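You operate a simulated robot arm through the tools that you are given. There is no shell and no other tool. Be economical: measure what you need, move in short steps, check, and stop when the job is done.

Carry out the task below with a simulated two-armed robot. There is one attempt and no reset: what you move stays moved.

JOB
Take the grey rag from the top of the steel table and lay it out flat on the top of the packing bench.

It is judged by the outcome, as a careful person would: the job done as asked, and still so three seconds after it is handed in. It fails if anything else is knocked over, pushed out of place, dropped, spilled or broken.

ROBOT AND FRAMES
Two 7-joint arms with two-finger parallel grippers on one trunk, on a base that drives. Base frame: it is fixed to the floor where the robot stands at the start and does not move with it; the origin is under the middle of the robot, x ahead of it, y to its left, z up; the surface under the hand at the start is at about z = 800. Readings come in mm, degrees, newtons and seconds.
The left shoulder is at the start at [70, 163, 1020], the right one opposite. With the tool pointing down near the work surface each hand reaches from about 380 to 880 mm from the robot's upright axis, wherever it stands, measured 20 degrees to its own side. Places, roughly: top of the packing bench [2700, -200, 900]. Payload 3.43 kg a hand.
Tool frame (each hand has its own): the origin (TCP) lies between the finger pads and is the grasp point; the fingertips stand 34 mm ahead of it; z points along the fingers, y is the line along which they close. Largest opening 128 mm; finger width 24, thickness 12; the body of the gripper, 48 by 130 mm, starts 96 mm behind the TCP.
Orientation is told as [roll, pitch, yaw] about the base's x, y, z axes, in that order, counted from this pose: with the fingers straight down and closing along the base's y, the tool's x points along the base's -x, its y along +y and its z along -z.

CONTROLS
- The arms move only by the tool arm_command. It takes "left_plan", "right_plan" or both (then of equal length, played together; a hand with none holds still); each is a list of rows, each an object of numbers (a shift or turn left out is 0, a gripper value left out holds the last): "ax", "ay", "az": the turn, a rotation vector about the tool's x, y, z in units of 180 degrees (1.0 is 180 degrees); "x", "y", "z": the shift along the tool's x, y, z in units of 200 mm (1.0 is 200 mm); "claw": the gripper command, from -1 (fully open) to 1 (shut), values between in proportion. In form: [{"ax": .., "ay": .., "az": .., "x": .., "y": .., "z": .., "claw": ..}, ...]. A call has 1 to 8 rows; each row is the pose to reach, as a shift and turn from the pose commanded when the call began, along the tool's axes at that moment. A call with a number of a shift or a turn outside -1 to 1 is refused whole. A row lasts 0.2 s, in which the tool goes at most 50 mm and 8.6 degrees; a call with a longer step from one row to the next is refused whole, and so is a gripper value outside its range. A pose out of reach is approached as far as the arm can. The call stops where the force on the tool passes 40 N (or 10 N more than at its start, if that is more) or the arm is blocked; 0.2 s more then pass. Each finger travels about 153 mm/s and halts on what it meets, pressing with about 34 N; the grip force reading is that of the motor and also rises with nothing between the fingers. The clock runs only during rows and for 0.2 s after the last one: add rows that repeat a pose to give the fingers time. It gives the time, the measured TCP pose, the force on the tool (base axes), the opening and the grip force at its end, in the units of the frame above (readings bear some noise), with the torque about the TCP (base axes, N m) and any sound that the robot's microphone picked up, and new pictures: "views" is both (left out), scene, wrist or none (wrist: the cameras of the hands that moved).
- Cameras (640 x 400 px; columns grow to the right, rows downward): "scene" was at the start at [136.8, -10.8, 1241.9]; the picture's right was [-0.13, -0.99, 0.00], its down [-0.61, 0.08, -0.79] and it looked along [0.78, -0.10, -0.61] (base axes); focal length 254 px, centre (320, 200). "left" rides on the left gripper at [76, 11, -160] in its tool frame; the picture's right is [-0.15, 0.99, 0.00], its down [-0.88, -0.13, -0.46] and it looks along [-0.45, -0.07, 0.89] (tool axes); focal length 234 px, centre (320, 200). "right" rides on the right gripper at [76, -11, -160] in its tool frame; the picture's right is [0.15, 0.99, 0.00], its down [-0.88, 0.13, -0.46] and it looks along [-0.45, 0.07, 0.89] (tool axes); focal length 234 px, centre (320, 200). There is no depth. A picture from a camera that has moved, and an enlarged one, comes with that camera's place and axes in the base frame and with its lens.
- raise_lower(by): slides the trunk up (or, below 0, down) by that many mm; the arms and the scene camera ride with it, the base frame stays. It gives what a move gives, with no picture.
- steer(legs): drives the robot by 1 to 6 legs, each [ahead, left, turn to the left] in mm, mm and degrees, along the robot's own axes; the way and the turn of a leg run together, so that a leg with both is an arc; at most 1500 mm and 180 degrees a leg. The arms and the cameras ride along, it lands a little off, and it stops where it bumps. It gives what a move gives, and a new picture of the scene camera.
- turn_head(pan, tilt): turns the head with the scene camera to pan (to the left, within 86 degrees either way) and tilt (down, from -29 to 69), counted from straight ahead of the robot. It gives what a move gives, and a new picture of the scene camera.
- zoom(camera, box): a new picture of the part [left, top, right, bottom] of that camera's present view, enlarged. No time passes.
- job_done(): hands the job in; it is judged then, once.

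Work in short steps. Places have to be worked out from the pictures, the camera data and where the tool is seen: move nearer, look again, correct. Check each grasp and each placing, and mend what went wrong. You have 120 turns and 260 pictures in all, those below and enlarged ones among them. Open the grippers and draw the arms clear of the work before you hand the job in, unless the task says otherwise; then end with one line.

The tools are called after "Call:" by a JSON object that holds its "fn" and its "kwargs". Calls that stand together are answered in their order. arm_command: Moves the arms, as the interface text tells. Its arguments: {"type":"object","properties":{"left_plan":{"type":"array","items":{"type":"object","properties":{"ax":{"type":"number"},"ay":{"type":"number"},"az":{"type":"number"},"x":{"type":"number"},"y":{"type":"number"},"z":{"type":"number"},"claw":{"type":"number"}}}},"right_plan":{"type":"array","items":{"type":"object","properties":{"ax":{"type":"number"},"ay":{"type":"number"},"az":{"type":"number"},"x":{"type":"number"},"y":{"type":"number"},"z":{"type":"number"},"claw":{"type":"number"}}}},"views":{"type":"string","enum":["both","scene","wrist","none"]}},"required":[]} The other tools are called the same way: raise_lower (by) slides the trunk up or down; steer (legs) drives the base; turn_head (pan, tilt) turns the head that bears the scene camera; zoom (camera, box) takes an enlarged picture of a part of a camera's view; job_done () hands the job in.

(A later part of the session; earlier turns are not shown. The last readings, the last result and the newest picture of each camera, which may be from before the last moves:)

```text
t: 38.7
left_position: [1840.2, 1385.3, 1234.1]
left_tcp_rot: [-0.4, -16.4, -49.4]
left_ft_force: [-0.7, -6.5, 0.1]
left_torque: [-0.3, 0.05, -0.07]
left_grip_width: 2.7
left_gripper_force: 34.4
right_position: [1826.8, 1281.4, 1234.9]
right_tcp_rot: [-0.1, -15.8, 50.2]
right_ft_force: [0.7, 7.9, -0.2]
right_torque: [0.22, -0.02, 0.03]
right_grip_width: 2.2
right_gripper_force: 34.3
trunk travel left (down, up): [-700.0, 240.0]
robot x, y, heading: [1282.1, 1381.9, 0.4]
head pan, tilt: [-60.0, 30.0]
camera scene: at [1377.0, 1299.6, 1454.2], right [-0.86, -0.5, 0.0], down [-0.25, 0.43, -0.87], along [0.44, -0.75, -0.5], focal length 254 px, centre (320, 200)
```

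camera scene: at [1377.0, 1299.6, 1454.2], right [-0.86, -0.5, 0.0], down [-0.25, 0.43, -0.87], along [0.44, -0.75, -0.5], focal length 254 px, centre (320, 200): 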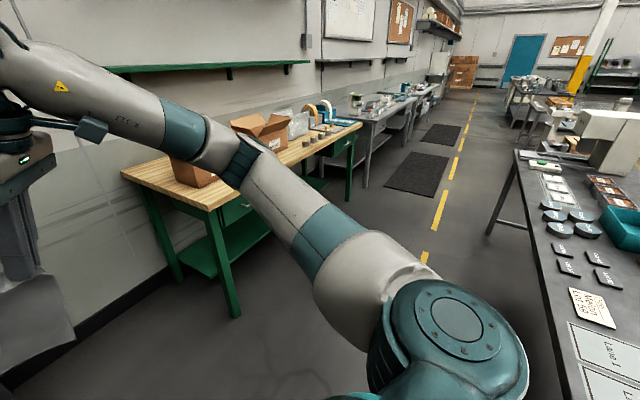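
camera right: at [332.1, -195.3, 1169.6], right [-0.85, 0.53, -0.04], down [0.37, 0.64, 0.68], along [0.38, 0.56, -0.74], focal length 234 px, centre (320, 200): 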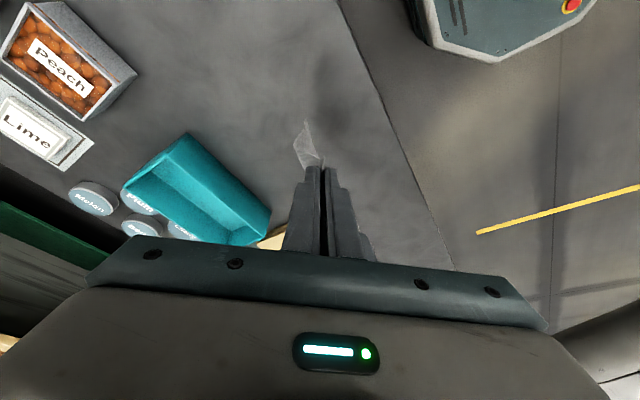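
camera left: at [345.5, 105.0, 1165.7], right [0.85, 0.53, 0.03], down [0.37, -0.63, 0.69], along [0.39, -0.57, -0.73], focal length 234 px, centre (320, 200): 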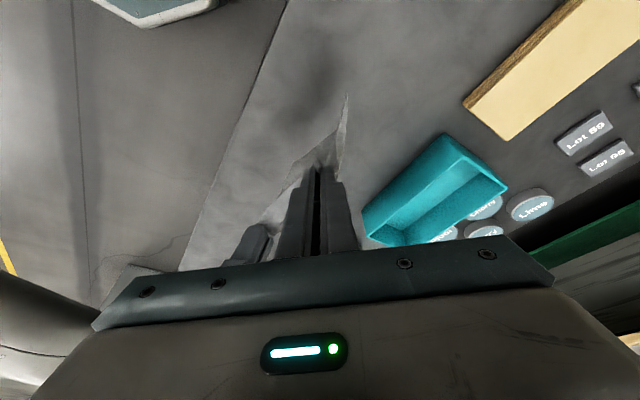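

The packing bench front is near x ≈ 2200–2350 and spans y ≈ 700 to −950. I'll strafe right along the aisle in front of it and look at it head-on.

Call:
{"fn": "steer", "kwargs": {"legs": [[120, 0, 0], [0, -1450, 0]]}}

Call:
{"fn": "turn_head", "kwargs": {"pan": 0, "tilt": 30}}

```text
t: 46.7
left_position: [1966.5, -62.9, 1234.1]
left_tcp_rot: [-0.5, -16.5, -49.3]
left_ft_force: [-1.0, -7.8, 1.4]
left_torque: [-0.29, 0.03, -0.07]
left_grip_width: 2.6
left_gripper_force: 33.7
right_position: [1953.0, -169.1, 1236.7]
right_tcp_rot: [-0.1, -15.7, 50.2]
right_ft_force: [1.4, 7.9, -0.3]
right_torque: [0.28, -0.01, 0.02]
right_grip_width: 2.5
right_gripper_force: 34.0
trunk travel left (down, up): [-700.0, 240.0]
robot x, y, heading: [1404.3, -76.0, 0.4]
head pan, tilt: [-60.0, 30.0]
camera scene: at [1503.3, -150.1, 1454.2], right [-0.86, -0.5, 0.0], down [-0.25, 0.43, -0.87], along [0.44, -0.75, -0.5], focal length 254 px, centre (320, 200)
```

scene: 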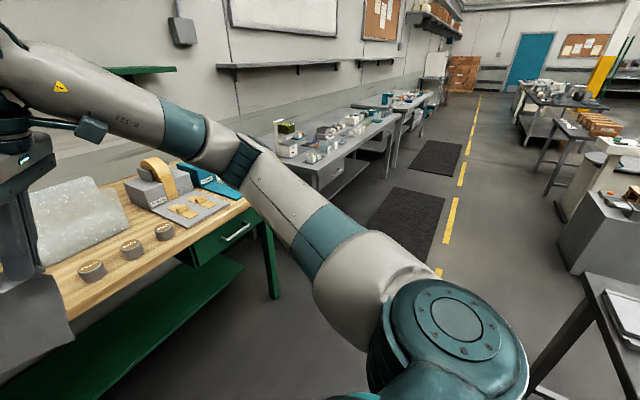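

```text
t: 48.0
left_position: [1967.4, -65.1, 1234.8]
left_tcp_rot: [-0.3, -16.5, -49.4]
left_ft_force: [-0.4, -7.4, 0.1]
left_torque: [-0.22, 0.02, -0.05]
left_grip_width: 2.5
left_gripper_force: 33.5
right_position: [1952.5, -169.3, 1235.7]
right_tcp_rot: [-0.2, -15.8, 50.1]
right_ft_force: [0.9, 7.9, -0.4]
right_torque: [0.22, -0.03, 0.05]
right_grip_width: 2.4
right_gripper_force: 33.9
trunk travel left (down, up): [-700.0, 240.0]
robot x, y, heading: [1408.0, -74.4, 0.4]
head pan, tilt: [0.0, 30.0]
camera scene: at [1548.2, -71.8, 1454.2], right [0.0, -1.0, 0.0], down [-0.5, 0.0, -0.87], along [0.87, 0.0, -0.5], focal length 254 px, centre (320, 200)
```

scene: 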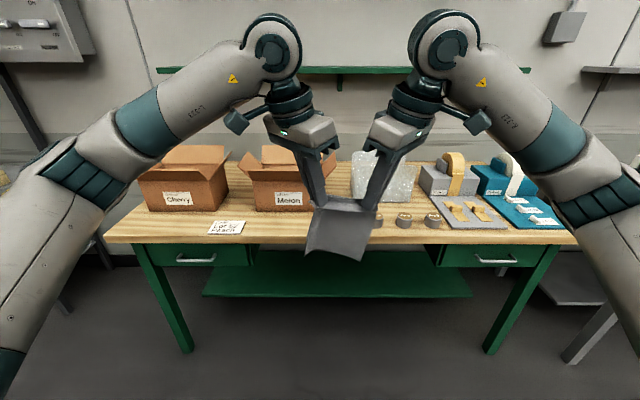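

The bench has boxes, cups and trays at the back and a free front strip between the label card and the cups. I need its depth precisely, so I'll move 250 mm closer and look down more steeply.

Call:
{"fn": "steer", "kwargs": {"legs": [[250, 0, 0]]}}

Call:
{"fn": "turn_head", "kwargs": {"pan": 0, "tilt": 45}}

```text
t: 49.9
left_position: [2217.9, -61.9, 1234.6]
left_tcp_rot: [-0.4, -16.5, -49.4]
left_ft_force: [0.1, -8.9, 1.0]
left_torque: [-0.27, 0.04, -0.04]
left_grip_width: 2.6
left_gripper_force: 33.9
right_position: [2202.1, -167.8, 1236.9]
right_tcp_rot: [0.0, -15.8, 50.3]
right_ft_force: [1.2, 8.2, 0.2]
right_torque: [0.2, 0.01, 0.07]
right_grip_width: 2.5
right_gripper_force: 33.8
trunk travel left (down, up): [-700.0, 240.0]
robot x, y, heading: [1659.6, -69.3, 0.2]
head pan, tilt: [0.0, 30.0]
camera scene: at [1797.6, -70.4, 1454.3], right [0.01, -1.0, 0.0], down [-0.5, 0.0, -0.87], along [0.87, 0.0, -0.5], focal length 254 px, centre (320, 200)
```

scene: 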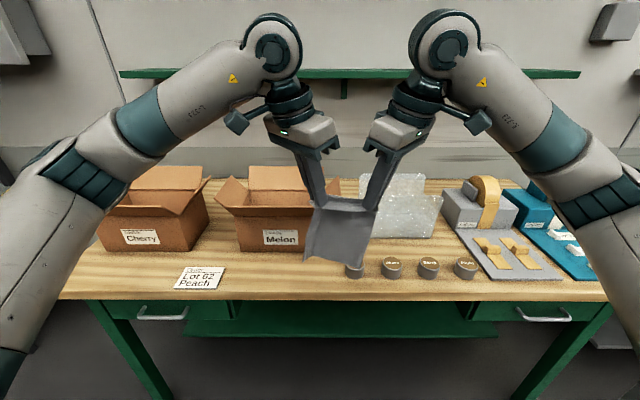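

```text
t: 50.6
left_position: [2217.1, -62.2, 1235.1]
left_tcp_rot: [-0.5, -16.4, -49.5]
left_ft_force: [-1.1, -5.8, 0.7]
left_torque: [-0.23, 0.04, -0.09]
left_grip_width: 2.3
left_gripper_force: 33.7
right_position: [2203.8, -168.2, 1236.1]
right_tcp_rot: [-0.1, -15.7, 50.3]
right_ft_force: [1.7, 6.4, 0.2]
right_torque: [0.2, 0.0, 0.04]
right_grip_width: 2.5
right_gripper_force: 33.8
trunk travel left (down, up): [-700.0, 240.0]
robot x, y, heading: [1656.2, -70.7, 0.4]
head pan, tilt: [0.0, 45.0]
camera scene: at [1789.9, -70.5, 1431.5], right [0.01, -1.0, 0.0], down [-0.71, 0.0, -0.71], along [0.71, 0.0, -0.71], focal length 254 px, centre (320, 200)
```

scene: 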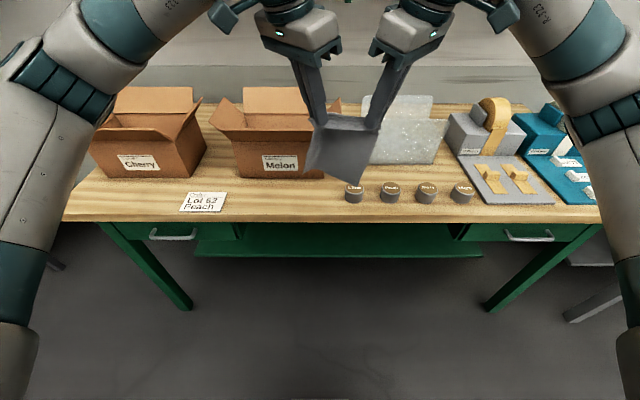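

Measured: bench top z ≈ 893, front edge x ≈ 2262, box fronts x ≈ 2430. The free strip is about 167 mm deep and 360 mm wide, so the 195×150 rag only fits with its long side along y. I need to regrasp it by a long edge. I'll lay it on the free left-front corner of the steel table from the table's end, then pick it up again from the front, so first I drive back and turn.

Call:
{"fn": "steer", "kwargs": {"legs": [[-250, 0, 0], [0, 1450, 0], [0, 0, -90]]}}

Call:
{"fn": "turn_head", "kwargs": {"pan": 0, "tilt": 40}}

```text
t: 63.1
left_position: [1409.8, 817.7, 1235.0]
left_tcp_rot: [-0.3, -16.5, -139.3]
left_ft_force: [-3.9, 0.8, -0.7]
left_torque: [-0.01, 0.16, 0.03]
left_grip_width: 2.3
left_gripper_force: 33.9
right_position: [1303.8, 831.9, 1235.2]
right_tcp_rot: [0.0, -15.7, -39.6]
right_ft_force: [3.4, -0.6, -0.5]
right_torque: [0.0, -0.12, 0.04]
right_grip_width: 2.6
right_gripper_force: 34.1
trunk travel left (down, up): [-700.0, 240.0]
robot x, y, heading: [1399.0, 1375.6, -89.6]
head pan, tilt: [0.0, 45.0]
camera scene: at [1400.8, 1246.1, 1431.6], right [-1.0, -0.01, 0.0], down [0.0, 0.71, -0.71], along [0.0, -0.71, -0.71], focal length 254 px, centre (320, 200)
```

scene: 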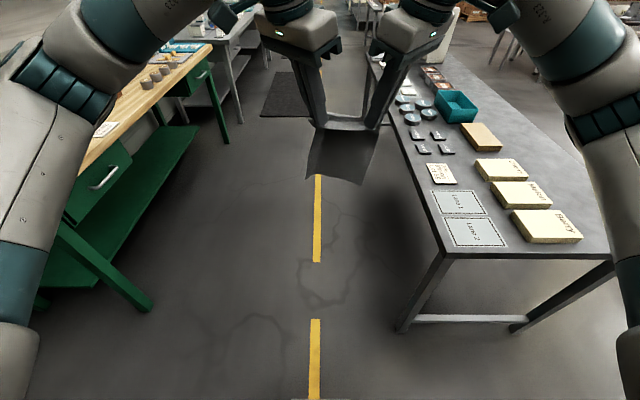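

```text
t: 63.7
left_position: [1408.9, 817.6, 1234.6]
left_tcp_rot: [-0.5, -16.5, -139.3]
left_ft_force: [-3.0, 0.7, 0.0]
left_torque: [0.03, 0.14, 0.03]
left_grip_width: 2.3
left_gripper_force: 34.3
right_position: [1303.2, 830.5, 1235.7]
right_tcp_rot: [-0.1, -15.6, -39.7]
right_ft_force: [4.0, -1.2, -0.3]
right_torque: [0.01, -0.1, 0.05]
right_grip_width: 2.5
right_gripper_force: 34.0
trunk travel left (down, up): [-700.0, 240.0]
robot x, y, heading: [1397.6, 1378.6, -89.2]
head pan, tilt: [0.0, 40.0]
camera scene: at [1400.7, 1242.4, 1438.8], right [-1.0, -0.01, 0.0], down [0.0, 0.64, -0.77], along [0.01, -0.77, -0.64], focal length 254 px, centre (320, 200)
```

scene: 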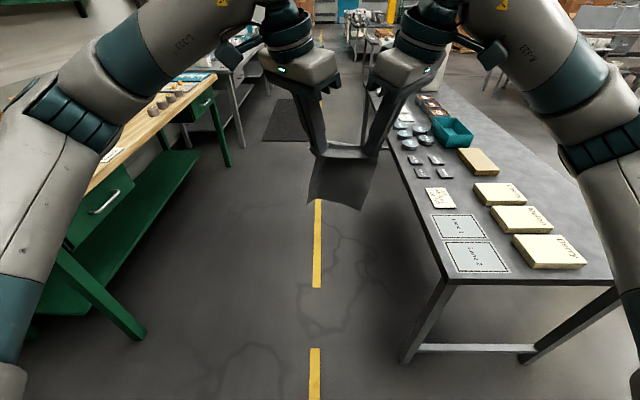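

The turn went well. Now I'll slide right (world −x) about 880 so the hands line up with the free left-front part of the steel table.

Call:
{"fn": "steer", "kwargs": {"legs": [[0, -880, 0]]}}

```text
t: 68.4
left_position: [528.2, 811.8, 1235.4]
left_tcp_rot: [-0.5, -16.5, -139.4]
left_ft_force: [-3.4, 0.4, 0.1]
left_torque: [0.01, 0.12, 0.02]
left_grip_width: 2.2
left_gripper_force: 33.7
right_position: [422.5, 826.3, 1237.0]
right_tcp_rot: [-0.1, -15.7, -39.8]
right_ft_force: [4.1, 0.4, 0.8]
right_torque: [0.01, -0.1, 0.06]
right_grip_width: 2.6
right_gripper_force: 33.8
trunk travel left (down, up): [-700.0, 240.0]
robot x, y, heading: [522.0, 1371.1, -90.0]
head pan, tilt: [0.0, 40.0]
camera scene: at [521.0, 1237.9, 1438.8], right [-1.0, 0.0, 0.0], down [0.0, 0.64, -0.77], along [0.0, -0.77, -0.64], focal length 254 px, centre (320, 200)
```

scene: 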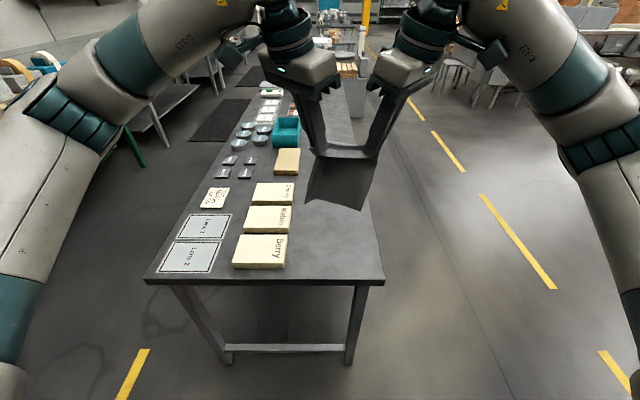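

Table end is at y ≈ 837, front edge x ≈ 343, slabs start at x ≈ 615, so the rag (x 400–550) fits there. I'll drive 110 ahead, then lower the trunk 200.

Call:
{"fn": "steer", "kwargs": {"legs": [[110, 0, 0]]}}

Call:
{"fn": "raise_lower", "kwargs": {"by": -200}}

Call:
{"fn": "turn_head", "kwargs": {"pan": 0, "tilt": 48}}

```text
t: 69.6
left_position: [528.6, 702.7, 1235.4]
left_tcp_rot: [-0.5, -16.5, -139.5]
left_ft_force: [-3.9, 0.2, 0.2]
left_torque: [0.01, 0.17, 0.04]
left_grip_width: 2.3
left_gripper_force: 34.0
right_position: [421.9, 717.0, 1236.5]
right_tcp_rot: [-0.1, -15.7, -39.8]
right_ft_force: [3.0, -1.2, -0.6]
right_torque: [-0.01, -0.09, 0.04]
right_grip_width: 2.4
right_gripper_force: 34.0
trunk travel left (down, up): [-700.0, 240.0]
robot x, y, heading: [522.8, 1262.9, -90.0]
head pan, tilt: [0.0, 40.0]
camera scene: at [521.2, 1128.7, 1439.0], right [-1.0, 0.0, 0.0], down [0.0, 0.64, -0.77], along [0.0, -0.77, -0.64], focal length 254 px, centre (320, 200)
```

scene: 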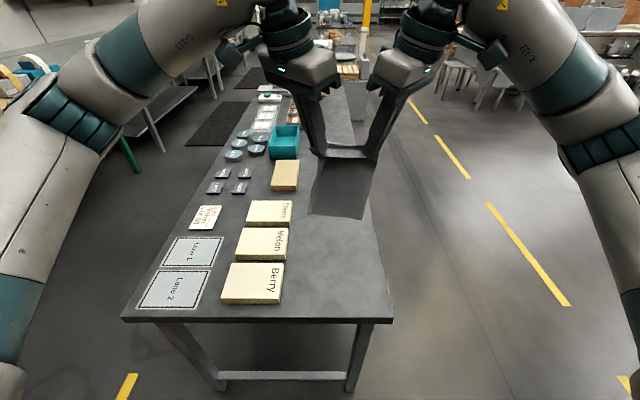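

```text
t: 71.8
left_position: [528.9, 703.1, 1035.2]
left_tcp_rot: [-0.4, -16.6, -139.5]
left_ft_force: [-2.1, -0.2, 0.2]
left_torque: [-0.01, 0.11, -0.02]
left_grip_width: 2.3
left_gripper_force: 34.1
right_position: [423.7, 717.2, 1036.7]
right_tcp_rot: [-0.1, -15.7, -39.8]
right_ft_force: [2.9, -0.2, 0.4]
right_torque: [-0.03, -0.11, 0.06]
right_grip_width: 2.4
right_gripper_force: 34.4
trunk travel left (down, up): [-500.0, 440.0]
robot x, y, heading: [513.9, 1261.0, -89.9]
head pan, tilt: [0.0, 40.0]
```

```text
t: 72.5
left_position: [529.5, 702.4, 1034.7]
left_tcp_rot: [-0.3, -16.5, -139.4]
left_ft_force: [-3.2, 0.3, -0.4]
left_torque: [-0.02, 0.13, -0.01]
left_grip_width: 2.5
left_gripper_force: 34.0
right_position: [422.2, 717.0, 1037.0]
right_tcp_rot: [-0.1, -15.6, -39.9]
right_ft_force: [3.2, -0.4, 0.2]
right_torque: [0.0, -0.11, 0.08]
right_grip_width: 2.5
right_gripper_force: 33.7
trunk travel left (down, up): [-500.0, 440.0]
robot x, y, heading: [521.5, 1265.4, -89.9]
head pan, tilt: [0.0, 48.0]
camera scene: at [521.2, 1134.2, 1227.4], right [-1.0, 0.0, 0.0], down [0.0, 0.74, -0.67], along [0.0, -0.67, -0.74], focal length 254 px, centre (320, 200)
```

scene: 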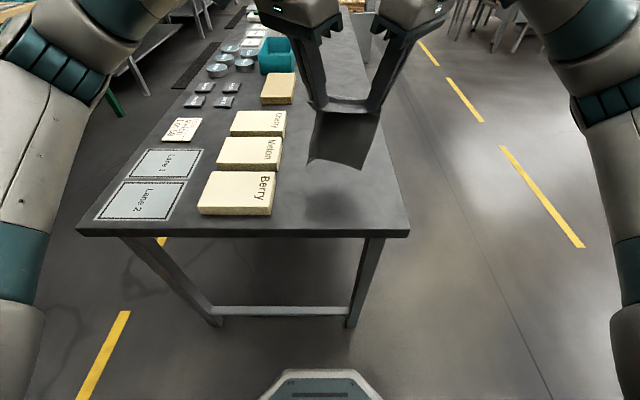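

Now I'll extend both hands 85 ahead and down 45 mm so the hanging lower edge comes to the table.

Call:
{"fn": "arm_command", "kwargs": {"left_plan": [{"x": -0.066, "y": 0.109, "z": 0.098}, {"x": -0.133, "y": 0.217, "z": 0.195}, {"x": -0.199, "y": 0.326, "z": 0.293}], "right_plan": [{"x": -0.066, "y": -0.109, "z": 0.098}, {"x": -0.133, "y": -0.217, "z": 0.195}, {"x": -0.199, "y": -0.326, "z": 0.293}], "views": "scene"}}

Call:
{"fn": "zoom", "kwargs": {"camera": "scene", "box": [240, 60, 432, 180]}}

```text
t: 73.2
left_position: [529.3, 616.6, 989.3]
left_tcp_rot: [-0.4, -16.3, -139.5]
left_ft_force: [-2.2, -0.3, 0.0]
left_torque: [0.09, 0.09, 0.04]
left_grip_width: 2.5
left_gripper_force: 33.3
right_position: [423.7, 629.4, 989.9]
right_tcp_rot: [-0.1, -15.7, -39.8]
right_ft_force: [2.8, -1.3, -0.3]
right_torque: [0.03, -0.09, 0.07]
right_grip_width: 2.4
right_gripper_force: 33.9
trunk travel left (down, up): [-500.0, 440.0]
robot x, y, heading: [520.5, 1260.3, -90.0]
head pan, tilt: [0.0, 48.0]
camera scene: at [521.2, 1132.5, 1227.2], right [-1.0, 0.0, 0.0], down [0.0, 0.74, -0.67], along [0.0, -0.67, -0.74], focal length 254 px, centre (320, 200)
```

scene: 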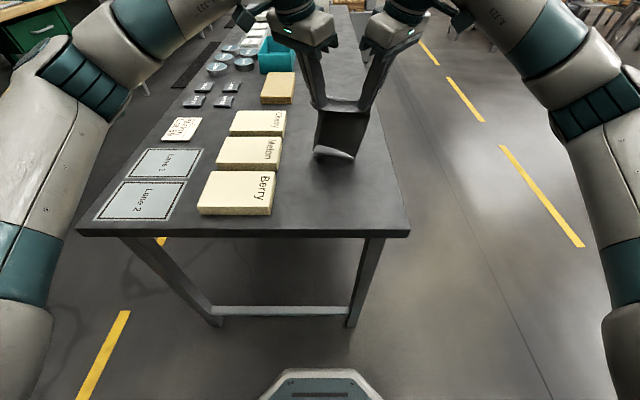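

```text
3.33 times, centred on (336, 120) of scene
camera zoom: at [521.2, 1132.5, 1227.2], right [-1.0, 0.0, 0.0], down [0.0, 0.74, -0.67], along [0.0, -0.67, -0.74], focal length 846 px, centre (267, 467)
```

zoom: 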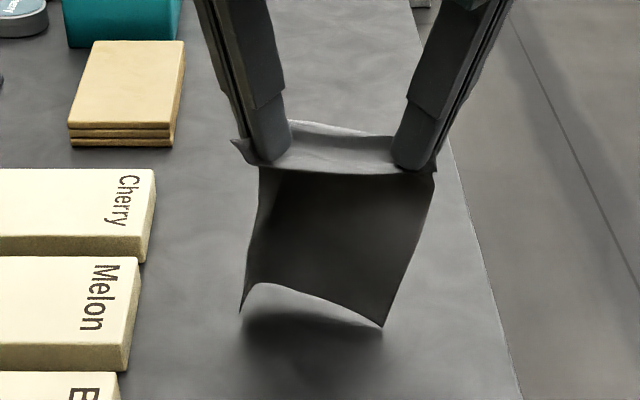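

The lower edge hangs just above the table. Now I start the laying arc: lower while pulling back toward the robot.

Call:
{"fn": "arm_command", "kwargs": {"left_plan": [{"x": 0.035, "z": 0.12}, {"x": 0.088, "y": -0.058, "z": 0.13}, {"x": 0.1415, "y": -0.115, "z": 0.141}, {"x": 0.2, "y": -0.172, "z": 0.163}, {"x": 0.255, "y": -0.23, "z": 0.186}, {"x": 0.315, "y": -0.287, "z": 0.22}, {"x": 0.376, "y": -0.345, "z": 0.255}], "right_plan": [{"x": 0.035, "z": 0.12}, {"x": 0.088, "y": 0.058, "z": 0.13}, {"x": 0.1415, "y": 0.115, "z": 0.141}, {"x": 0.2, "y": 0.172, "z": 0.163}, {"x": 0.255, "y": 0.23, "z": 0.186}, {"x": 0.315, "y": 0.287, "z": 0.22}, {"x": 0.376, "y": 0.345, "z": 0.255}], "views": "none"}}

Call:
{"fn": "zoom", "kwargs": {"camera": "scene", "box": [240, 60, 432, 180]}}

```text
t: 74.8
left_position: [528.2, 707.9, 920.1]
left_tcp_rot: [-0.3, -16.5, -139.5]
left_ft_force: [-2.7, 0.8, 0.6]
left_torque: [-0.04, 0.09, 0.02]
left_grip_width: 2.8
left_gripper_force: 33.3
right_position: [423.2, 722.3, 920.9]
right_tcp_rot: [0.0, -15.8, -39.8]
right_ft_force: [2.8, 0.0, -0.4]
right_torque: [0.01, -0.08, 0.06]
right_grip_width: 2.4
right_gripper_force: 33.7
trunk travel left (down, up): [-500.0, 440.0]
robot x, y, heading: [521.4, 1259.5, -89.9]
head pan, tilt: [0.0, 48.0]
```

```text
3.33 times, centred on (336, 120) of scene
camera zoom: at [521.3, 1134.6, 1227.5], right [-1.0, 0.0, 0.0], down [0.0, 0.74, -0.67], along [0.0, -0.67, -0.74], focal length 846 px, centre (267, 467)
```

zoom: 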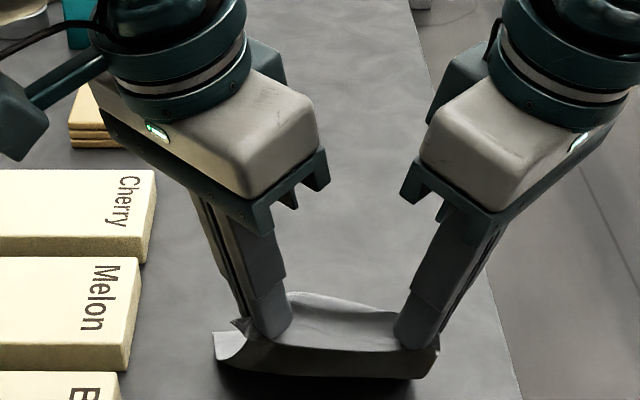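

I want to see which way the lower part trails, so I'll check both views.

Call:
{"fn": "zoom", "kwargs": {"camera": "left", "box": [120, 40, 520, 290]}}

Call:
{"fn": "zoom", "kwargs": {"camera": "right", "box": [120, 40, 520, 290]}}

Call:
{"fn": "zoom", "kwargs": {"camera": "scene", "box": [260, 120, 420, 220]}}

```text
1.60 times, centred on (320, 165) of left
camera zoom: at [625.3, 775.5, 1049.8], right [0.53, -0.84, 0.03], down [-0.63, -0.37, 0.69], along [-0.57, -0.39, -0.72], focal length 375 px, centre (320, 256)
```

zoom: 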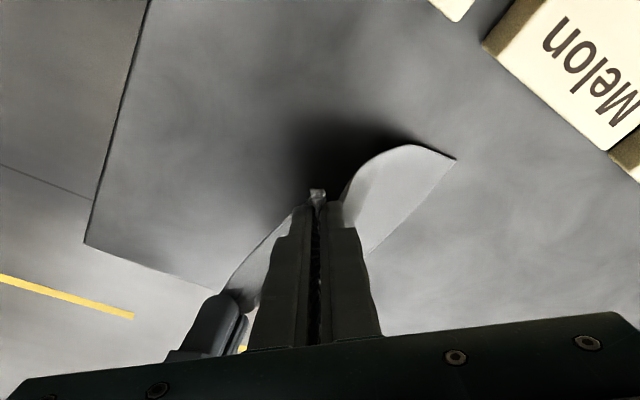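

```text
1.60 times, centred on (320, 165) of right
camera zoom: at [326.9, 788.1, 1053.7], right [0.52, 0.85, -0.04], down [0.64, -0.36, 0.68], along [0.56, -0.38, -0.73], focal length 375 px, centre (320, 256)
```

zoom: 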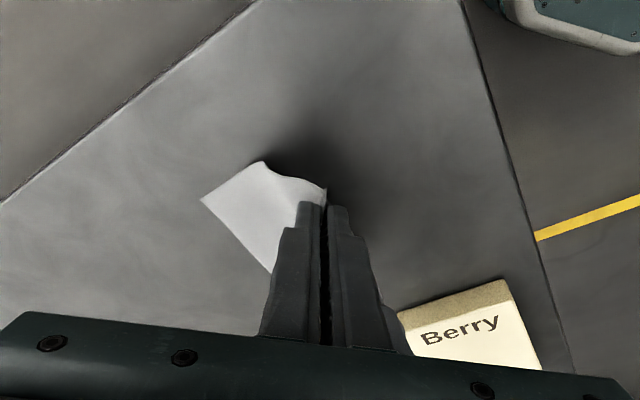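

```text
4.00 times, centred on (340, 170) of scene
camera zoom: at [521.3, 1134.6, 1227.5], right [-1.0, 0.0, 0.0], down [0.0, 0.74, -0.67], along [0.0, -0.67, -0.74], focal length 1016 px, centre (240, 320)
```

zoom: 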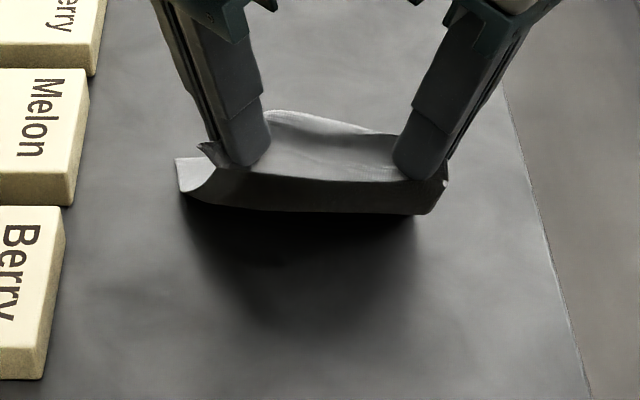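

The lower part trails forward on the table as intended. I'll continue the arc down to just above contact.

Call:
{"fn": "arm_command", "kwargs": {"left_plan": [{"x": 0.05, "y": -0.038, "z": 0.05}, {"x": 0.097, "y": -0.077, "z": 0.102}, {"x": 0.14, "y": -0.11, "z": 0.142}, {"x": 0.18, "y": -0.1455, "z": 0.182}, {"x": 0.247, "y": -0.199, "z": 0.2505}, {"x": 0.296, "y": -0.2375, "z": 0.304}, {"x": 0.325, "y": -0.26, "z": 0.3325}], "right_plan": [{"x": 0.05, "y": 0.038, "z": 0.05}, {"x": 0.097, "y": 0.077, "z": 0.102}, {"x": 0.14, "y": 0.11, "z": 0.142}, {"x": 0.18, "y": 0.1455, "z": 0.182}, {"x": 0.247, "y": 0.199, "z": 0.2505}, {"x": 0.296, "y": 0.2375, "z": 0.304}, {"x": 0.325, "y": 0.26, "z": 0.3325}]}}

Call:
{"fn": "zoom", "kwargs": {"camera": "scene", "box": [260, 120, 420, 220]}}

```text
t: 76.5
left_position: [527.3, 775.8, 837.9]
left_tcp_rot: [-0.5, -16.6, -139.4]
left_ft_force: [-3.2, 0.8, 1.7]
left_torque: [0.03, 0.16, 0.0]
left_grip_width: 2.3
left_gripper_force: 34.5
right_position: [419.8, 791.1, 839.5]
right_tcp_rot: [-0.1, -15.6, -39.7]
right_ft_force: [3.2, -0.6, 0.1]
right_torque: [0.0, -0.15, 0.07]
right_grip_width: 2.4
right_gripper_force: 33.7
trunk travel left (down, up): [-500.0, 440.0]
robot x, y, heading: [519.6, 1262.1, -89.9]
head pan, tilt: [0.0, 48.0]
camera scene: at [521.2, 1134.4, 1227.4], right [-1.0, 0.0, 0.0], down [0.0, 0.74, -0.67], along [0.0, -0.67, -0.74], focal length 254 px, centre (320, 200)
camera right: at [325.2, 857.3, 972.5], right [0.52, 0.85, -0.04], down [0.64, -0.36, 0.68], along [0.56, -0.38, -0.73], focal length 234 px, centre (320, 200)
camera left: at [624.5, 843.4, 969.1], right [0.53, -0.84, 0.03], down [-0.62, -0.37, 0.69], along [-0.57, -0.39, -0.72], focal length 234 px, centre (320, 200)
```

scene: 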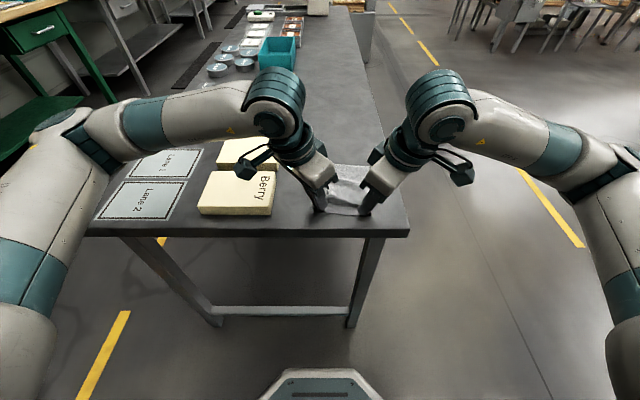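
right: 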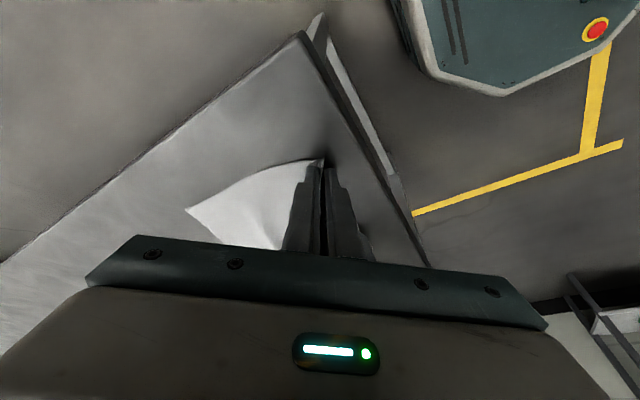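
left: 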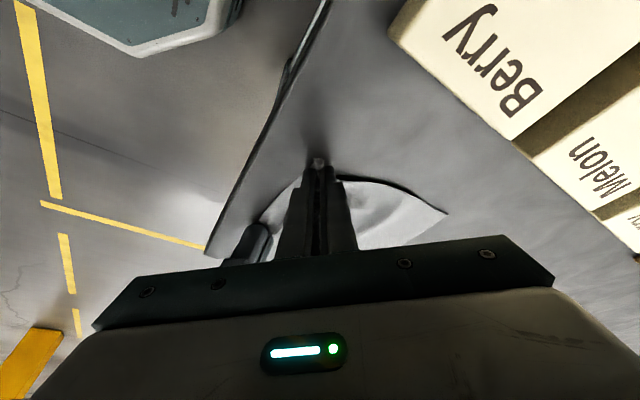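

```text
4.00 times, centred on (340, 170) of scene
camera zoom: at [521.2, 1134.4, 1227.4], right [-1.0, 0.0, 0.0], down [0.0, 0.74, -0.67], along [0.0, -0.67, -0.74], focal length 1016 px, centre (240, 320)
```

zoom: 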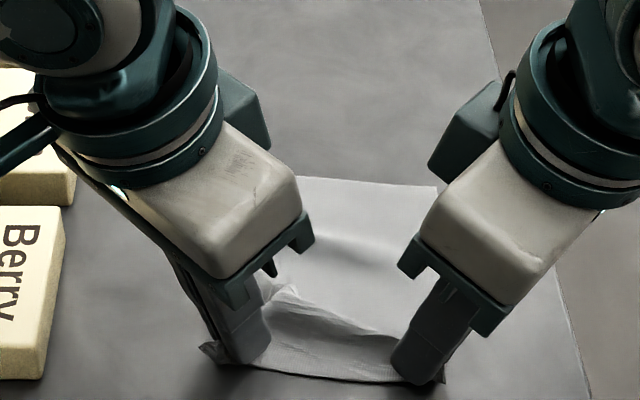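

The rag is laid out flat with only the pinched corners held. I'll open the fingers to about 50 mm, which spreads the gathers back out, then lift along the tool axes.

Call:
{"fn": "arm_command", "kwargs": {"left_plan": [{"claw": 0.6}, {"claw": 0.25}, {"claw": 0.25}, {"claw": 0.25, "z": -0.08}, {"claw": 0.25, "z": -0.25}, {"claw": 0.25, "z": -0.45}, {"claw": 0.25, "z": -0.65}], "right_plan": [{"claw": 0.6}, {"claw": 0.25}, {"claw": 0.25}, {"claw": 0.25, "z": -0.08}, {"claw": 0.25, "z": -0.25}, {"claw": 0.25, "z": -0.45}, {"claw": 0.25, "z": -0.65}], "views": "scene"}}

Call:
{"fn": "zoom", "kwargs": {"camera": "scene", "box": [260, 140, 420, 240]}}

```text
t: 78.0
left_position: [555.7, 801.3, 963.9]
left_tcp_rot: [-0.4, -16.5, -139.5]
left_ft_force: [-0.3, 0.1, 0.7]
left_torque: [-0.02, 0.02, 0.02]
left_grip_width: 48.3
left_gripper_force: 0.0
right_position: [394.4, 814.4, 965.3]
right_tcp_rot: [-0.2, -15.7, -39.8]
right_ft_force: [-0.2, -0.2, 0.5]
right_torque: [-0.03, 0.0, 0.02]
right_grip_width: 47.8
right_gripper_force: 0.1
trunk travel left (down, up): [-500.0, 440.0]
robot x, y, heading: [521.3, 1261.3, -89.9]
head pan, tilt: [0.0, 48.0]
camera scene: at [521.4, 1135.4, 1227.4], right [-1.0, 0.0, 0.0], down [0.0, 0.74, -0.67], along [0.0, -0.67, -0.74], focal length 254 px, centre (320, 200)
```

scene: 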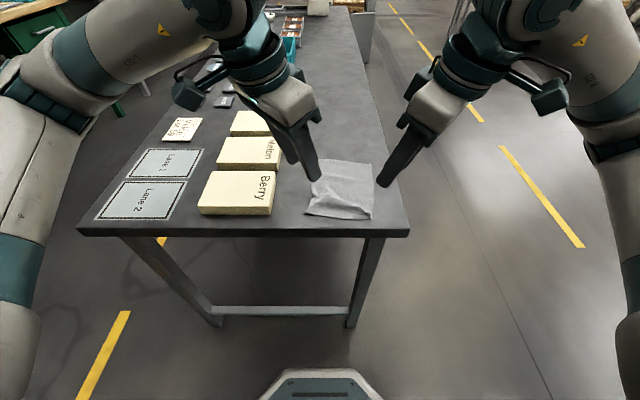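

```text
4.00 times, centred on (340, 190) of scene
camera zoom: at [521.4, 1135.4, 1227.4], right [-1.0, 0.0, 0.0], down [0.0, 0.74, -0.67], along [0.0, -0.67, -0.74], focal length 1016 px, centre (240, 240)
```

zoom: 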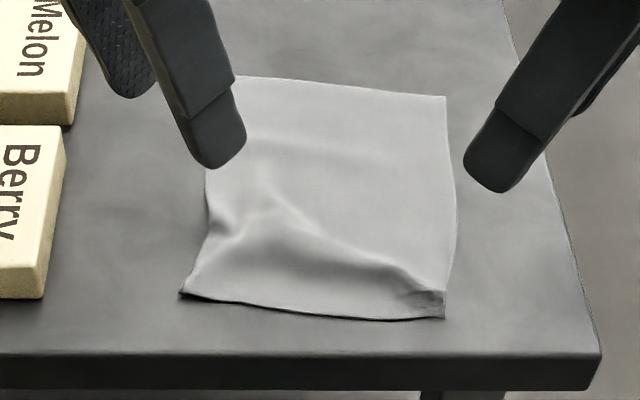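

It released cleanly and lies nearly flat at x 388–551, y 606–806. Now I'll drive round to the table's front to pick up its long near edge (x ≈ 400).

Call:
{"fn": "steer", "kwargs": {"legs": [[-100, 0, 0], [0, -660, 0], [0, 0, 90], [0, -635, 0]]}}

Call:
{"fn": "turn_head", "kwargs": {"pan": 0, "tilt": 45}}

Call:
{"fn": "zoom", "kwargs": {"camera": "scene", "box": [240, 120, 400, 220]}}

```text
t: 89.3
left_position: [332.1, 762.5, 963.4]
left_tcp_rot: [-0.4, -16.5, -49.7]
left_ft_force: [0.5, -0.1, -0.6]
left_torque: [0.0, 0.04, 0.01]
left_grip_width: 48.0
left_gripper_force: 0.1
right_position: [316.8, 601.6, 965.1]
right_tcp_rot: [0.0, -15.7, 50.1]
right_ft_force: [0.2, -0.3, 0.1]
right_torque: [-0.01, 0.01, 0.03]
right_grip_width: 47.9
right_gripper_force: 0.0
trunk travel left (down, up): [-500.0, 440.0]
robot x, y, heading: [-131.4, 729.7, 0.1]
head pan, tilt: [0.0, 48.0]
camera scene: at [-1.4, 728.6, 1227.4], right [0.0, -1.0, 0.0], down [-0.74, 0.0, -0.67], along [0.67, 0.0, -0.74], focal length 254 px, centre (320, 200)
```

scene: 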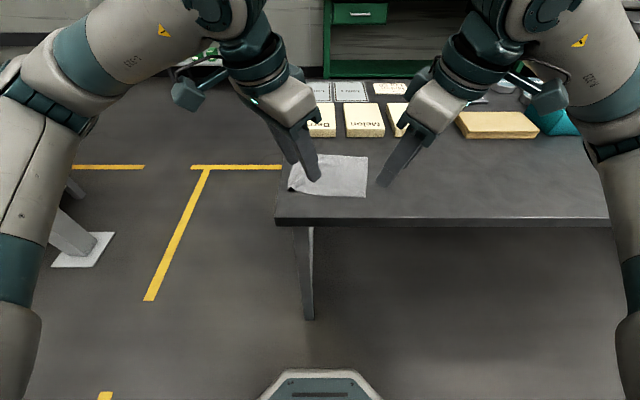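

```text
t: 90.0
left_position: [332.6, 763.3, 962.4]
left_tcp_rot: [-0.4, -16.5, -49.7]
left_ft_force: [0.0, 0.1, 0.3]
left_torque: [0.01, 0.02, -0.04]
left_grip_width: 47.8
left_gripper_force: 0.1
right_position: [317.7, 602.2, 963.7]
right_tcp_rot: [-0.1, -15.8, 50.1]
right_ft_force: [-0.6, 0.0, -0.5]
right_torque: [0.0, -0.02, -0.01]
right_grip_width: 48.0
right_gripper_force: 0.2
trunk travel left (down, up): [-500.0, 440.0]
robot x, y, heading: [-131.9, 730.0, 0.3]
head pan, tilt: [0.0, 45.0]
camera scene: at [1.1, 729.1, 1231.5], right [0.0, -1.0, 0.0], down [-0.71, 0.0, -0.71], along [0.71, 0.0, -0.71], focal length 254 px, centre (320, 200)
```

scene: 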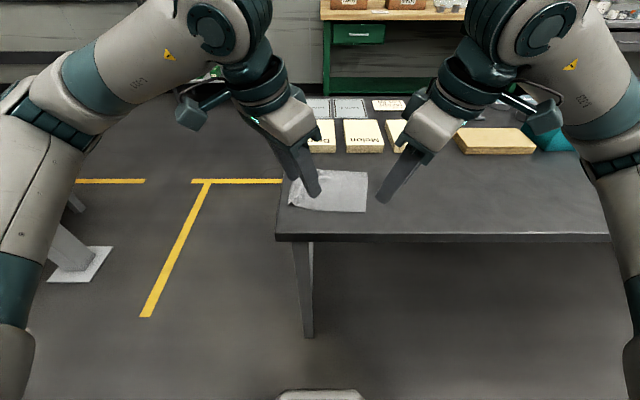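

```text
4.00 times, centred on (320, 170) of scene
camera zoom: at [1.1, 729.1, 1231.5], right [0.0, -1.0, 0.0], down [-0.71, 0.0, -0.71], along [0.71, 0.0, -0.71], focal length 1016 px, centre (320, 320)
```

zoom: 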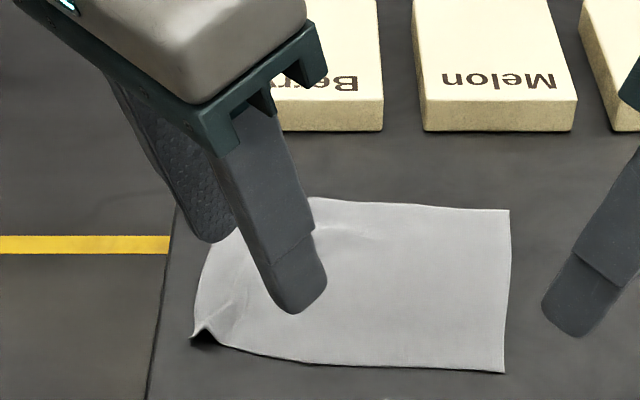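

Near corners are [422, 805] and [390, 623], so the edge is slanted about 10° to me. I'll square the robot up to the rag by shifting left 80 and turning −10°.

Call:
{"fn": "steer", "kwargs": {"legs": [[0, 80, 0], [0, 0, -10]]}}

Call:
{"fn": "zoom", "kwargs": {"camera": "scene", "box": [240, 120, 400, 220]}}

```text
t: 91.7
left_position: [330.6, 761.9, 963.2]
left_tcp_rot: [-0.3, -16.5, -59.7]
left_ft_force: [-0.2, -0.3, 0.0]
left_torque: [0.04, 0.01, -0.04]
left_grip_width: 48.2
left_gripper_force: 0.0
right_position: [288.0, 606.7, 963.8]
right_tcp_rot: [-0.1, -15.7, 40.0]
right_ft_force: [0.0, 0.9, -0.5]
right_torque: [0.01, 0.0, -0.02]
right_grip_width: 47.9
right_gripper_force: 0.0
trunk travel left (down, up): [-500.0, 440.0]
robot x, y, heading: [-132.2, 811.3, -10.1]
head pan, tilt: [0.0, 45.0]
camera scene: at [-1.1, 787.2, 1231.6], right [-0.17, -0.98, 0.0], down [-0.7, 0.12, -0.71], along [0.7, -0.12, -0.71], focal length 254 px, centre (320, 200)
```

scene: 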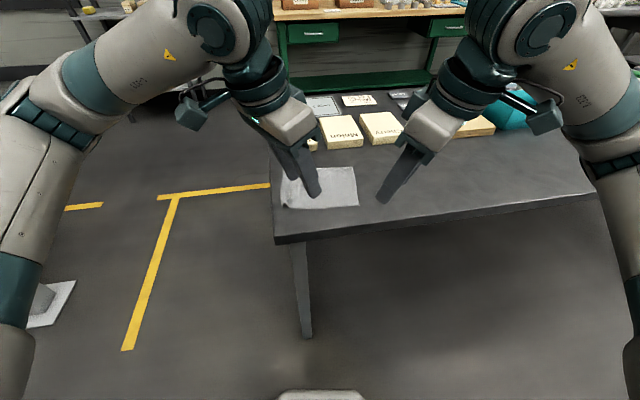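

```text
4.00 times, centred on (320, 170) of scene
camera zoom: at [-1.1, 787.2, 1231.6], right [-0.17, -0.98, 0.0], down [-0.7, 0.12, -0.71], along [0.7, -0.12, -0.71], focal length 1016 px, centre (320, 320)
```

zoom: 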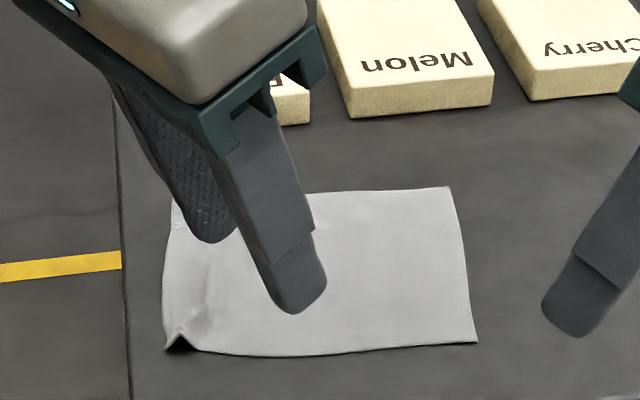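

The rag is now square to the robot: near edge 543 ahead, from 92 right to 90 left. I move both hands to 14 mm above their corner grip points.

Call:
{"fn": "arm_command", "kwargs": {"left_plan": [{"x": 0.01, "y": 0.122, "z": 0.145}, {"x": 0.019, "y": 0.243, "z": 0.289}, {"x": 0.028, "y": 0.365, "z": 0.433}, {"x": 0.038, "y": 0.487, "z": 0.578, "claw": 0.3}, {"x": 0.038, "y": 0.487, "z": 0.578, "claw": 0.3}], "right_plan": [{"x": -0.092, "y": -0.066, "z": 0.172}, {"x": -0.185, "y": -0.132, "z": 0.345}, {"x": -0.278, "y": -0.198, "z": 0.518}, {"x": -0.37, "y": -0.263, "z": 0.69, "claw": 0.3}, {"x": -0.37, "y": -0.263, "z": 0.69, "claw": 0.3}]}}

Call:
{"fn": "zoom", "kwargs": {"camera": "scene", "box": [240, 120, 400, 220]}}

```text
t: 92.9
left_position: [426.4, 788.6, 848.0]
left_tcp_rot: [-0.4, -16.5, -59.7]
left_ft_force: [-0.3, -0.5, 0.2]
left_torque: [0.0, -0.02, 0.01]
left_grip_width: 44.8
left_gripper_force: 0.0
right_position: [404.6, 635.7, 852.3]
right_tcp_rot: [-0.2, -15.8, 40.2]
right_ft_force: [1.0, -1.0, -0.9]
right_torque: [-0.04, -0.01, 0.01]
right_grip_width: 45.0
right_gripper_force: 0.1
trunk travel left (down, up): [-500.0, 440.0]
robot x, y, heading: [-129.3, 809.8, -10.0]
head pan, tilt: [0.0, 45.0]
camera scene: at [-1.8, 787.5, 1231.7], right [-0.17, -0.98, 0.0], down [-0.7, 0.12, -0.71], along [0.7, -0.12, -0.71], focal length 254 px, centre (320, 200)
camera right: at [323.6, 552.9, 984.7], right [-0.74, 0.67, -0.04], down [0.47, 0.57, 0.68], along [0.48, 0.48, -0.73], focal length 234 px, centre (320, 200)
camera left: at [377.0, 897.1, 979.5], right [0.93, 0.38, 0.04], down [0.25, -0.68, 0.69], along [0.28, -0.63, -0.72], focal length 234 px, centre (320, 200)
```

scene: 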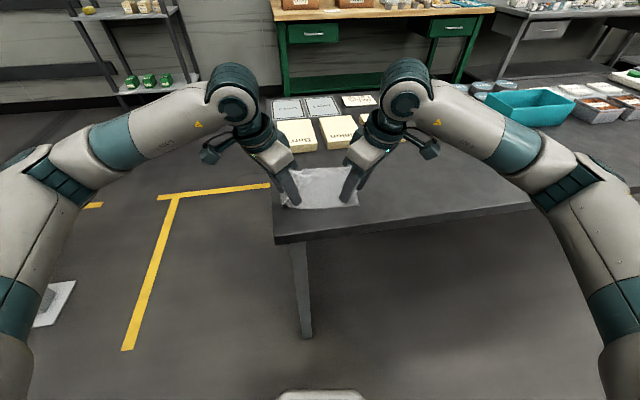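
right: 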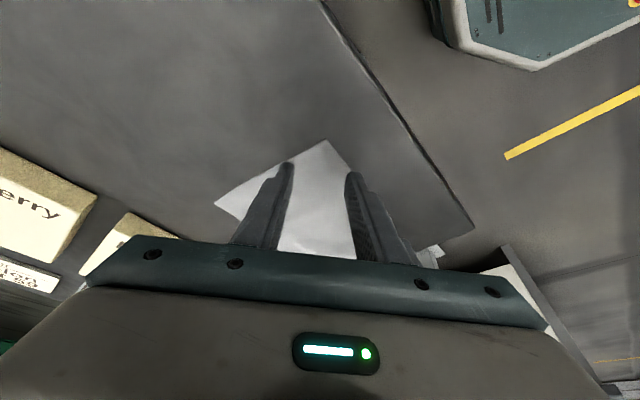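
left: 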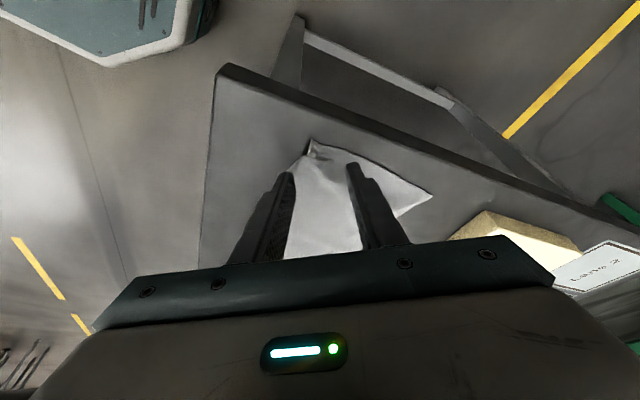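

```text
4.00 times, centred on (320, 170) of scene
camera zoom: at [-1.8, 787.5, 1231.7], right [-0.17, -0.98, 0.0], down [-0.7, 0.12, -0.71], along [0.7, -0.12, -0.71], focal length 1016 px, centre (320, 320)
```

zoom: 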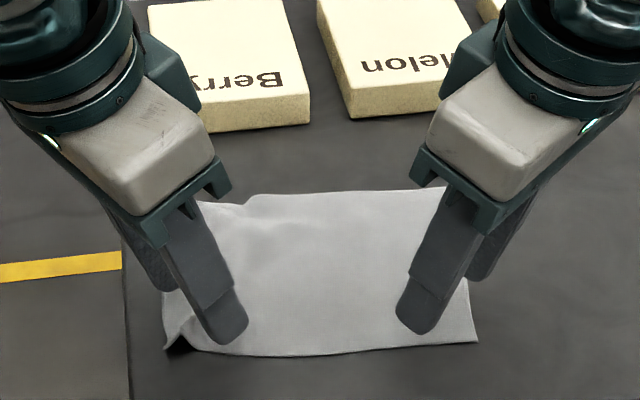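

Good straddle at both corners. I descend to contact and close both hands.

Call:
{"fn": "arm_command", "kwargs": {"left_plan": [{"x": 0.004, "z": 0.03}, {"x": 0.008, "z": 0.058}, {"x": 0.008, "z": 0.062}, {"x": 0.008, "z": 0.062, "claw": 0.6}, {"x": 0.008, "z": 0.062, "claw": 1}, {"x": 0.008, "z": 0.062, "claw": 1}, {"x": 0.008, "z": 0.062, "claw": 1}], "right_plan": [{"x": 0.008, "z": 0.04}, {"x": 0.016, "z": 0.075}, {"x": 0.016, "z": 0.079}, {"x": 0.016, "z": 0.079, "claw": 0.6}, {"x": 0.016, "z": 0.079, "claw": 1}, {"x": 0.016, "z": 0.079, "claw": 1}, {"x": 0.016, "z": 0.079, "claw": 1}], "views": "none"}}

Call:
{"fn": "zoom", "kwargs": {"camera": "scene", "box": [240, 120, 400, 220]}}

```text
t: 94.5
left_position: [427.8, 787.0, 836.9]
left_tcp_rot: [-0.4, -16.5, -59.7]
left_ft_force: [-0.5, -4.7, 5.8]
left_torque: [-0.14, -0.04, 0.01]
left_grip_width: 2.5
left_gripper_force: 33.5
right_position: [405.2, 636.8, 835.5]
right_tcp_rot: [-0.2, -15.9, 40.0]
right_ft_force: [1.0, 3.7, 4.8]
right_torque: [0.12, -0.05, 0.0]
right_grip_width: 2.6
right_gripper_force: 33.9
trunk travel left (down, up): [-500.0, 440.0]
robot x, y, heading: [-126.0, 808.9, -10.2]
head pan, tilt: [0.0, 45.0]
```

```text
4.00 times, centred on (320, 170) of scene
camera zoom: at [-1.7, 788.0, 1231.7], right [-0.17, -0.98, 0.0], down [-0.7, 0.12, -0.71], along [0.7, -0.12, -0.71], focal length 1016 px, centre (320, 320)
```

zoom: 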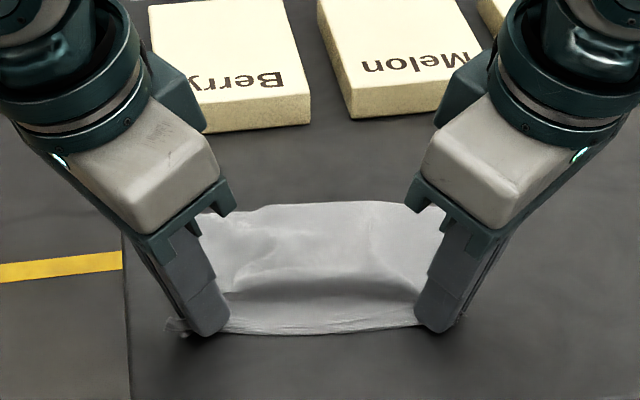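

Both corners are gripped with cloth between the fingers. Lifting 200 mm straight up.

Call:
{"fn": "arm_command", "kwargs": {"left_plan": [{"z": -0.12, "x": -0.035}, {"z": -0.29, "x": -0.085}, {"z": -0.48, "x": -0.14}, {"z": -0.67, "x": -0.196}, {"z": -0.86, "x": -0.25}, {"z": -0.96, "x": -0.28}], "right_plan": [{"z": -0.12, "x": -0.035}, {"z": -0.29, "x": -0.085}, {"z": -0.48, "x": -0.14}, {"z": -0.67, "x": -0.196}, {"z": -0.86, "x": -0.25}, {"z": -0.96, "x": -0.28}], "views": "none"}}

Call:
{"fn": "raise_lower", "kwargs": {"by": 200}}

Call:
{"fn": "zoom", "kwargs": {"camera": "scene", "box": [200, 40, 440, 190]}}

```text
t: 95.9
left_position: [428.5, 789.8, 1036.6]
left_tcp_rot: [-0.5, -16.5, -59.7]
left_ft_force: [0.2, -4.2, 0.9]
left_torque: [-0.15, 0.05, 0.02]
left_grip_width: 2.4
left_gripper_force: 33.6
right_position: [408.4, 638.5, 1036.8]
right_tcp_rot: [-0.1, -15.7, 40.0]
right_ft_force: [0.4, 4.2, -0.2]
right_torque: [0.13, -0.02, 0.05]
right_grip_width: 2.7
right_gripper_force: 34.0
trunk travel left (down, up): [-500.0, 440.0]
robot x, y, heading: [-130.1, 809.0, -9.6]
head pan, tilt: [0.0, 45.0]
```

```text
t: 98.1
left_position: [428.9, 788.4, 1237.3]
left_tcp_rot: [-0.5, -16.5, -59.8]
left_ft_force: [-0.3, -3.7, -0.5]
left_torque: [-0.15, 0.0, 0.02]
left_grip_width: 2.1
left_gripper_force: 33.8
right_position: [407.4, 638.3, 1236.4]
right_tcp_rot: [0.0, -15.7, 39.9]
right_ft_force: [1.1, 4.9, -0.2]
right_torque: [0.16, -0.01, 0.02]
right_grip_width: 2.5
right_gripper_force: 34.3
trunk travel left (down, up): [-700.0, 240.0]
robot x, y, heading: [-131.9, 807.5, -9.9]
head pan, tilt: [0.0, 45.0]
```

```text
2.67 times, centred on (320, 115) of scene
camera zoom: at [-0.7, 787.8, 1431.5], right [-0.17, -0.98, 0.0], down [-0.7, 0.12, -0.71], along [0.7, -0.12, -0.71], focal length 677 px, centre (320, 427)
```

zoom: 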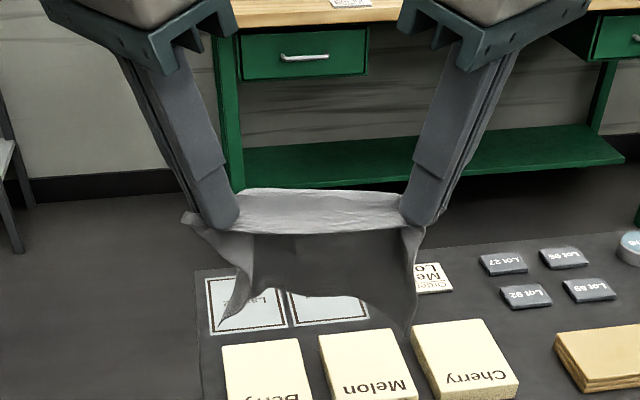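

The rag hangs well by its long edge. I drive the known route back to the bench: square up, strafe left, ahead through the corridor, strafe right to y ≈ 40.

Call:
{"fn": "steer", "kwargs": {"legs": [[0, 0, 10], [0, 570, 0], [1000, 0, 0], [535, 0, 0], [0, -1338, 0]]}}

Call:
{"fn": "turn_head", "kwargs": {"pan": 0, "tilt": 40}}

```text
t: 115.9
left_position: [1965.6, 126.4, 1236.6]
left_tcp_rot: [-0.4, -16.5, -49.8]
left_ft_force: [0.3, -3.7, -0.3]
left_torque: [-0.17, -0.01, 0.0]
left_grip_width: 2.0
left_gripper_force: 34.1
right_position: [1970.4, -25.7, 1237.5]
right_tcp_rot: [-0.1, -15.8, 50.0]
right_ft_force: [0.0, 3.6, 0.5]
right_torque: [0.15, 0.02, 0.02]
right_grip_width: 2.4
right_gripper_force: 34.0
trunk travel left (down, up): [-700.0, 240.0]
robot x, y, heading: [1411.9, 51.8, -0.2]
head pan, tilt: [0.0, 45.0]
camera scene: at [1542.4, 50.4, 1431.6], right [0.0, -1.0, 0.0], down [-0.71, 0.0, -0.71], along [0.71, 0.0, -0.71], focal length 254 px, centre (320, 200)
```

scene: 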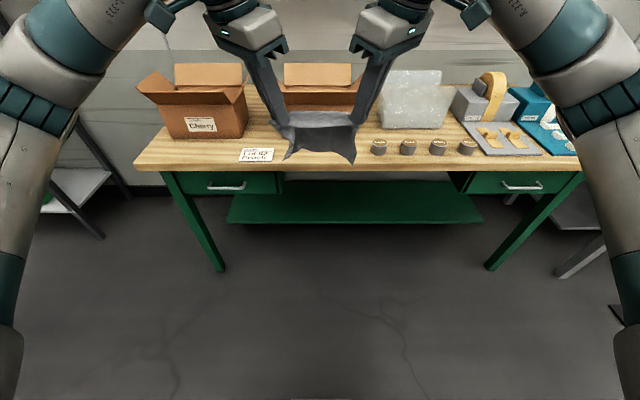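

```text
t: 116.6
left_position: [1966.2, 124.9, 1236.5]
left_tcp_rot: [-0.4, -16.5, -49.8]
left_ft_force: [1.0, -3.2, 0.2]
left_torque: [-0.12, -0.02, -0.03]
left_grip_width: 2.5
left_gripper_force: 34.3
right_position: [1972.0, -26.6, 1236.3]
right_tcp_rot: [-0.1, -15.8, 50.0]
right_ft_force: [-0.3, 3.8, 0.0]
right_torque: [0.13, 0.02, 0.01]
right_grip_width: 2.5
right_gripper_force: 34.0
trunk travel left (down, up): [-700.0, 240.0]
robot x, y, heading: [1408.1, 48.9, -0.1]
head pan, tilt: [0.0, 40.0]
camera scene: at [1546.1, 50.1, 1438.8], right [0.0, -1.0, 0.0], down [-0.64, 0.0, -0.77], along [0.77, 0.0, -0.64], focal length 254 px, centre (320, 200)
```

scene: 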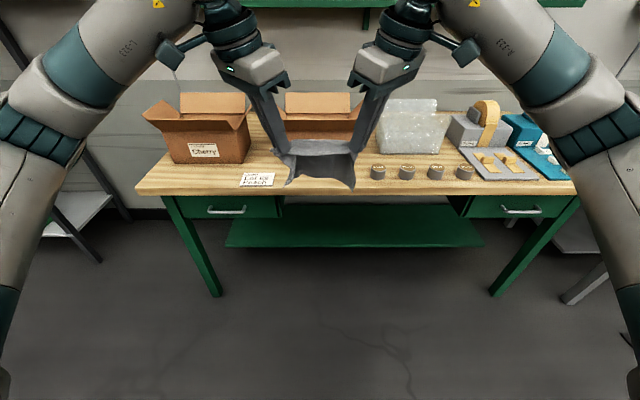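

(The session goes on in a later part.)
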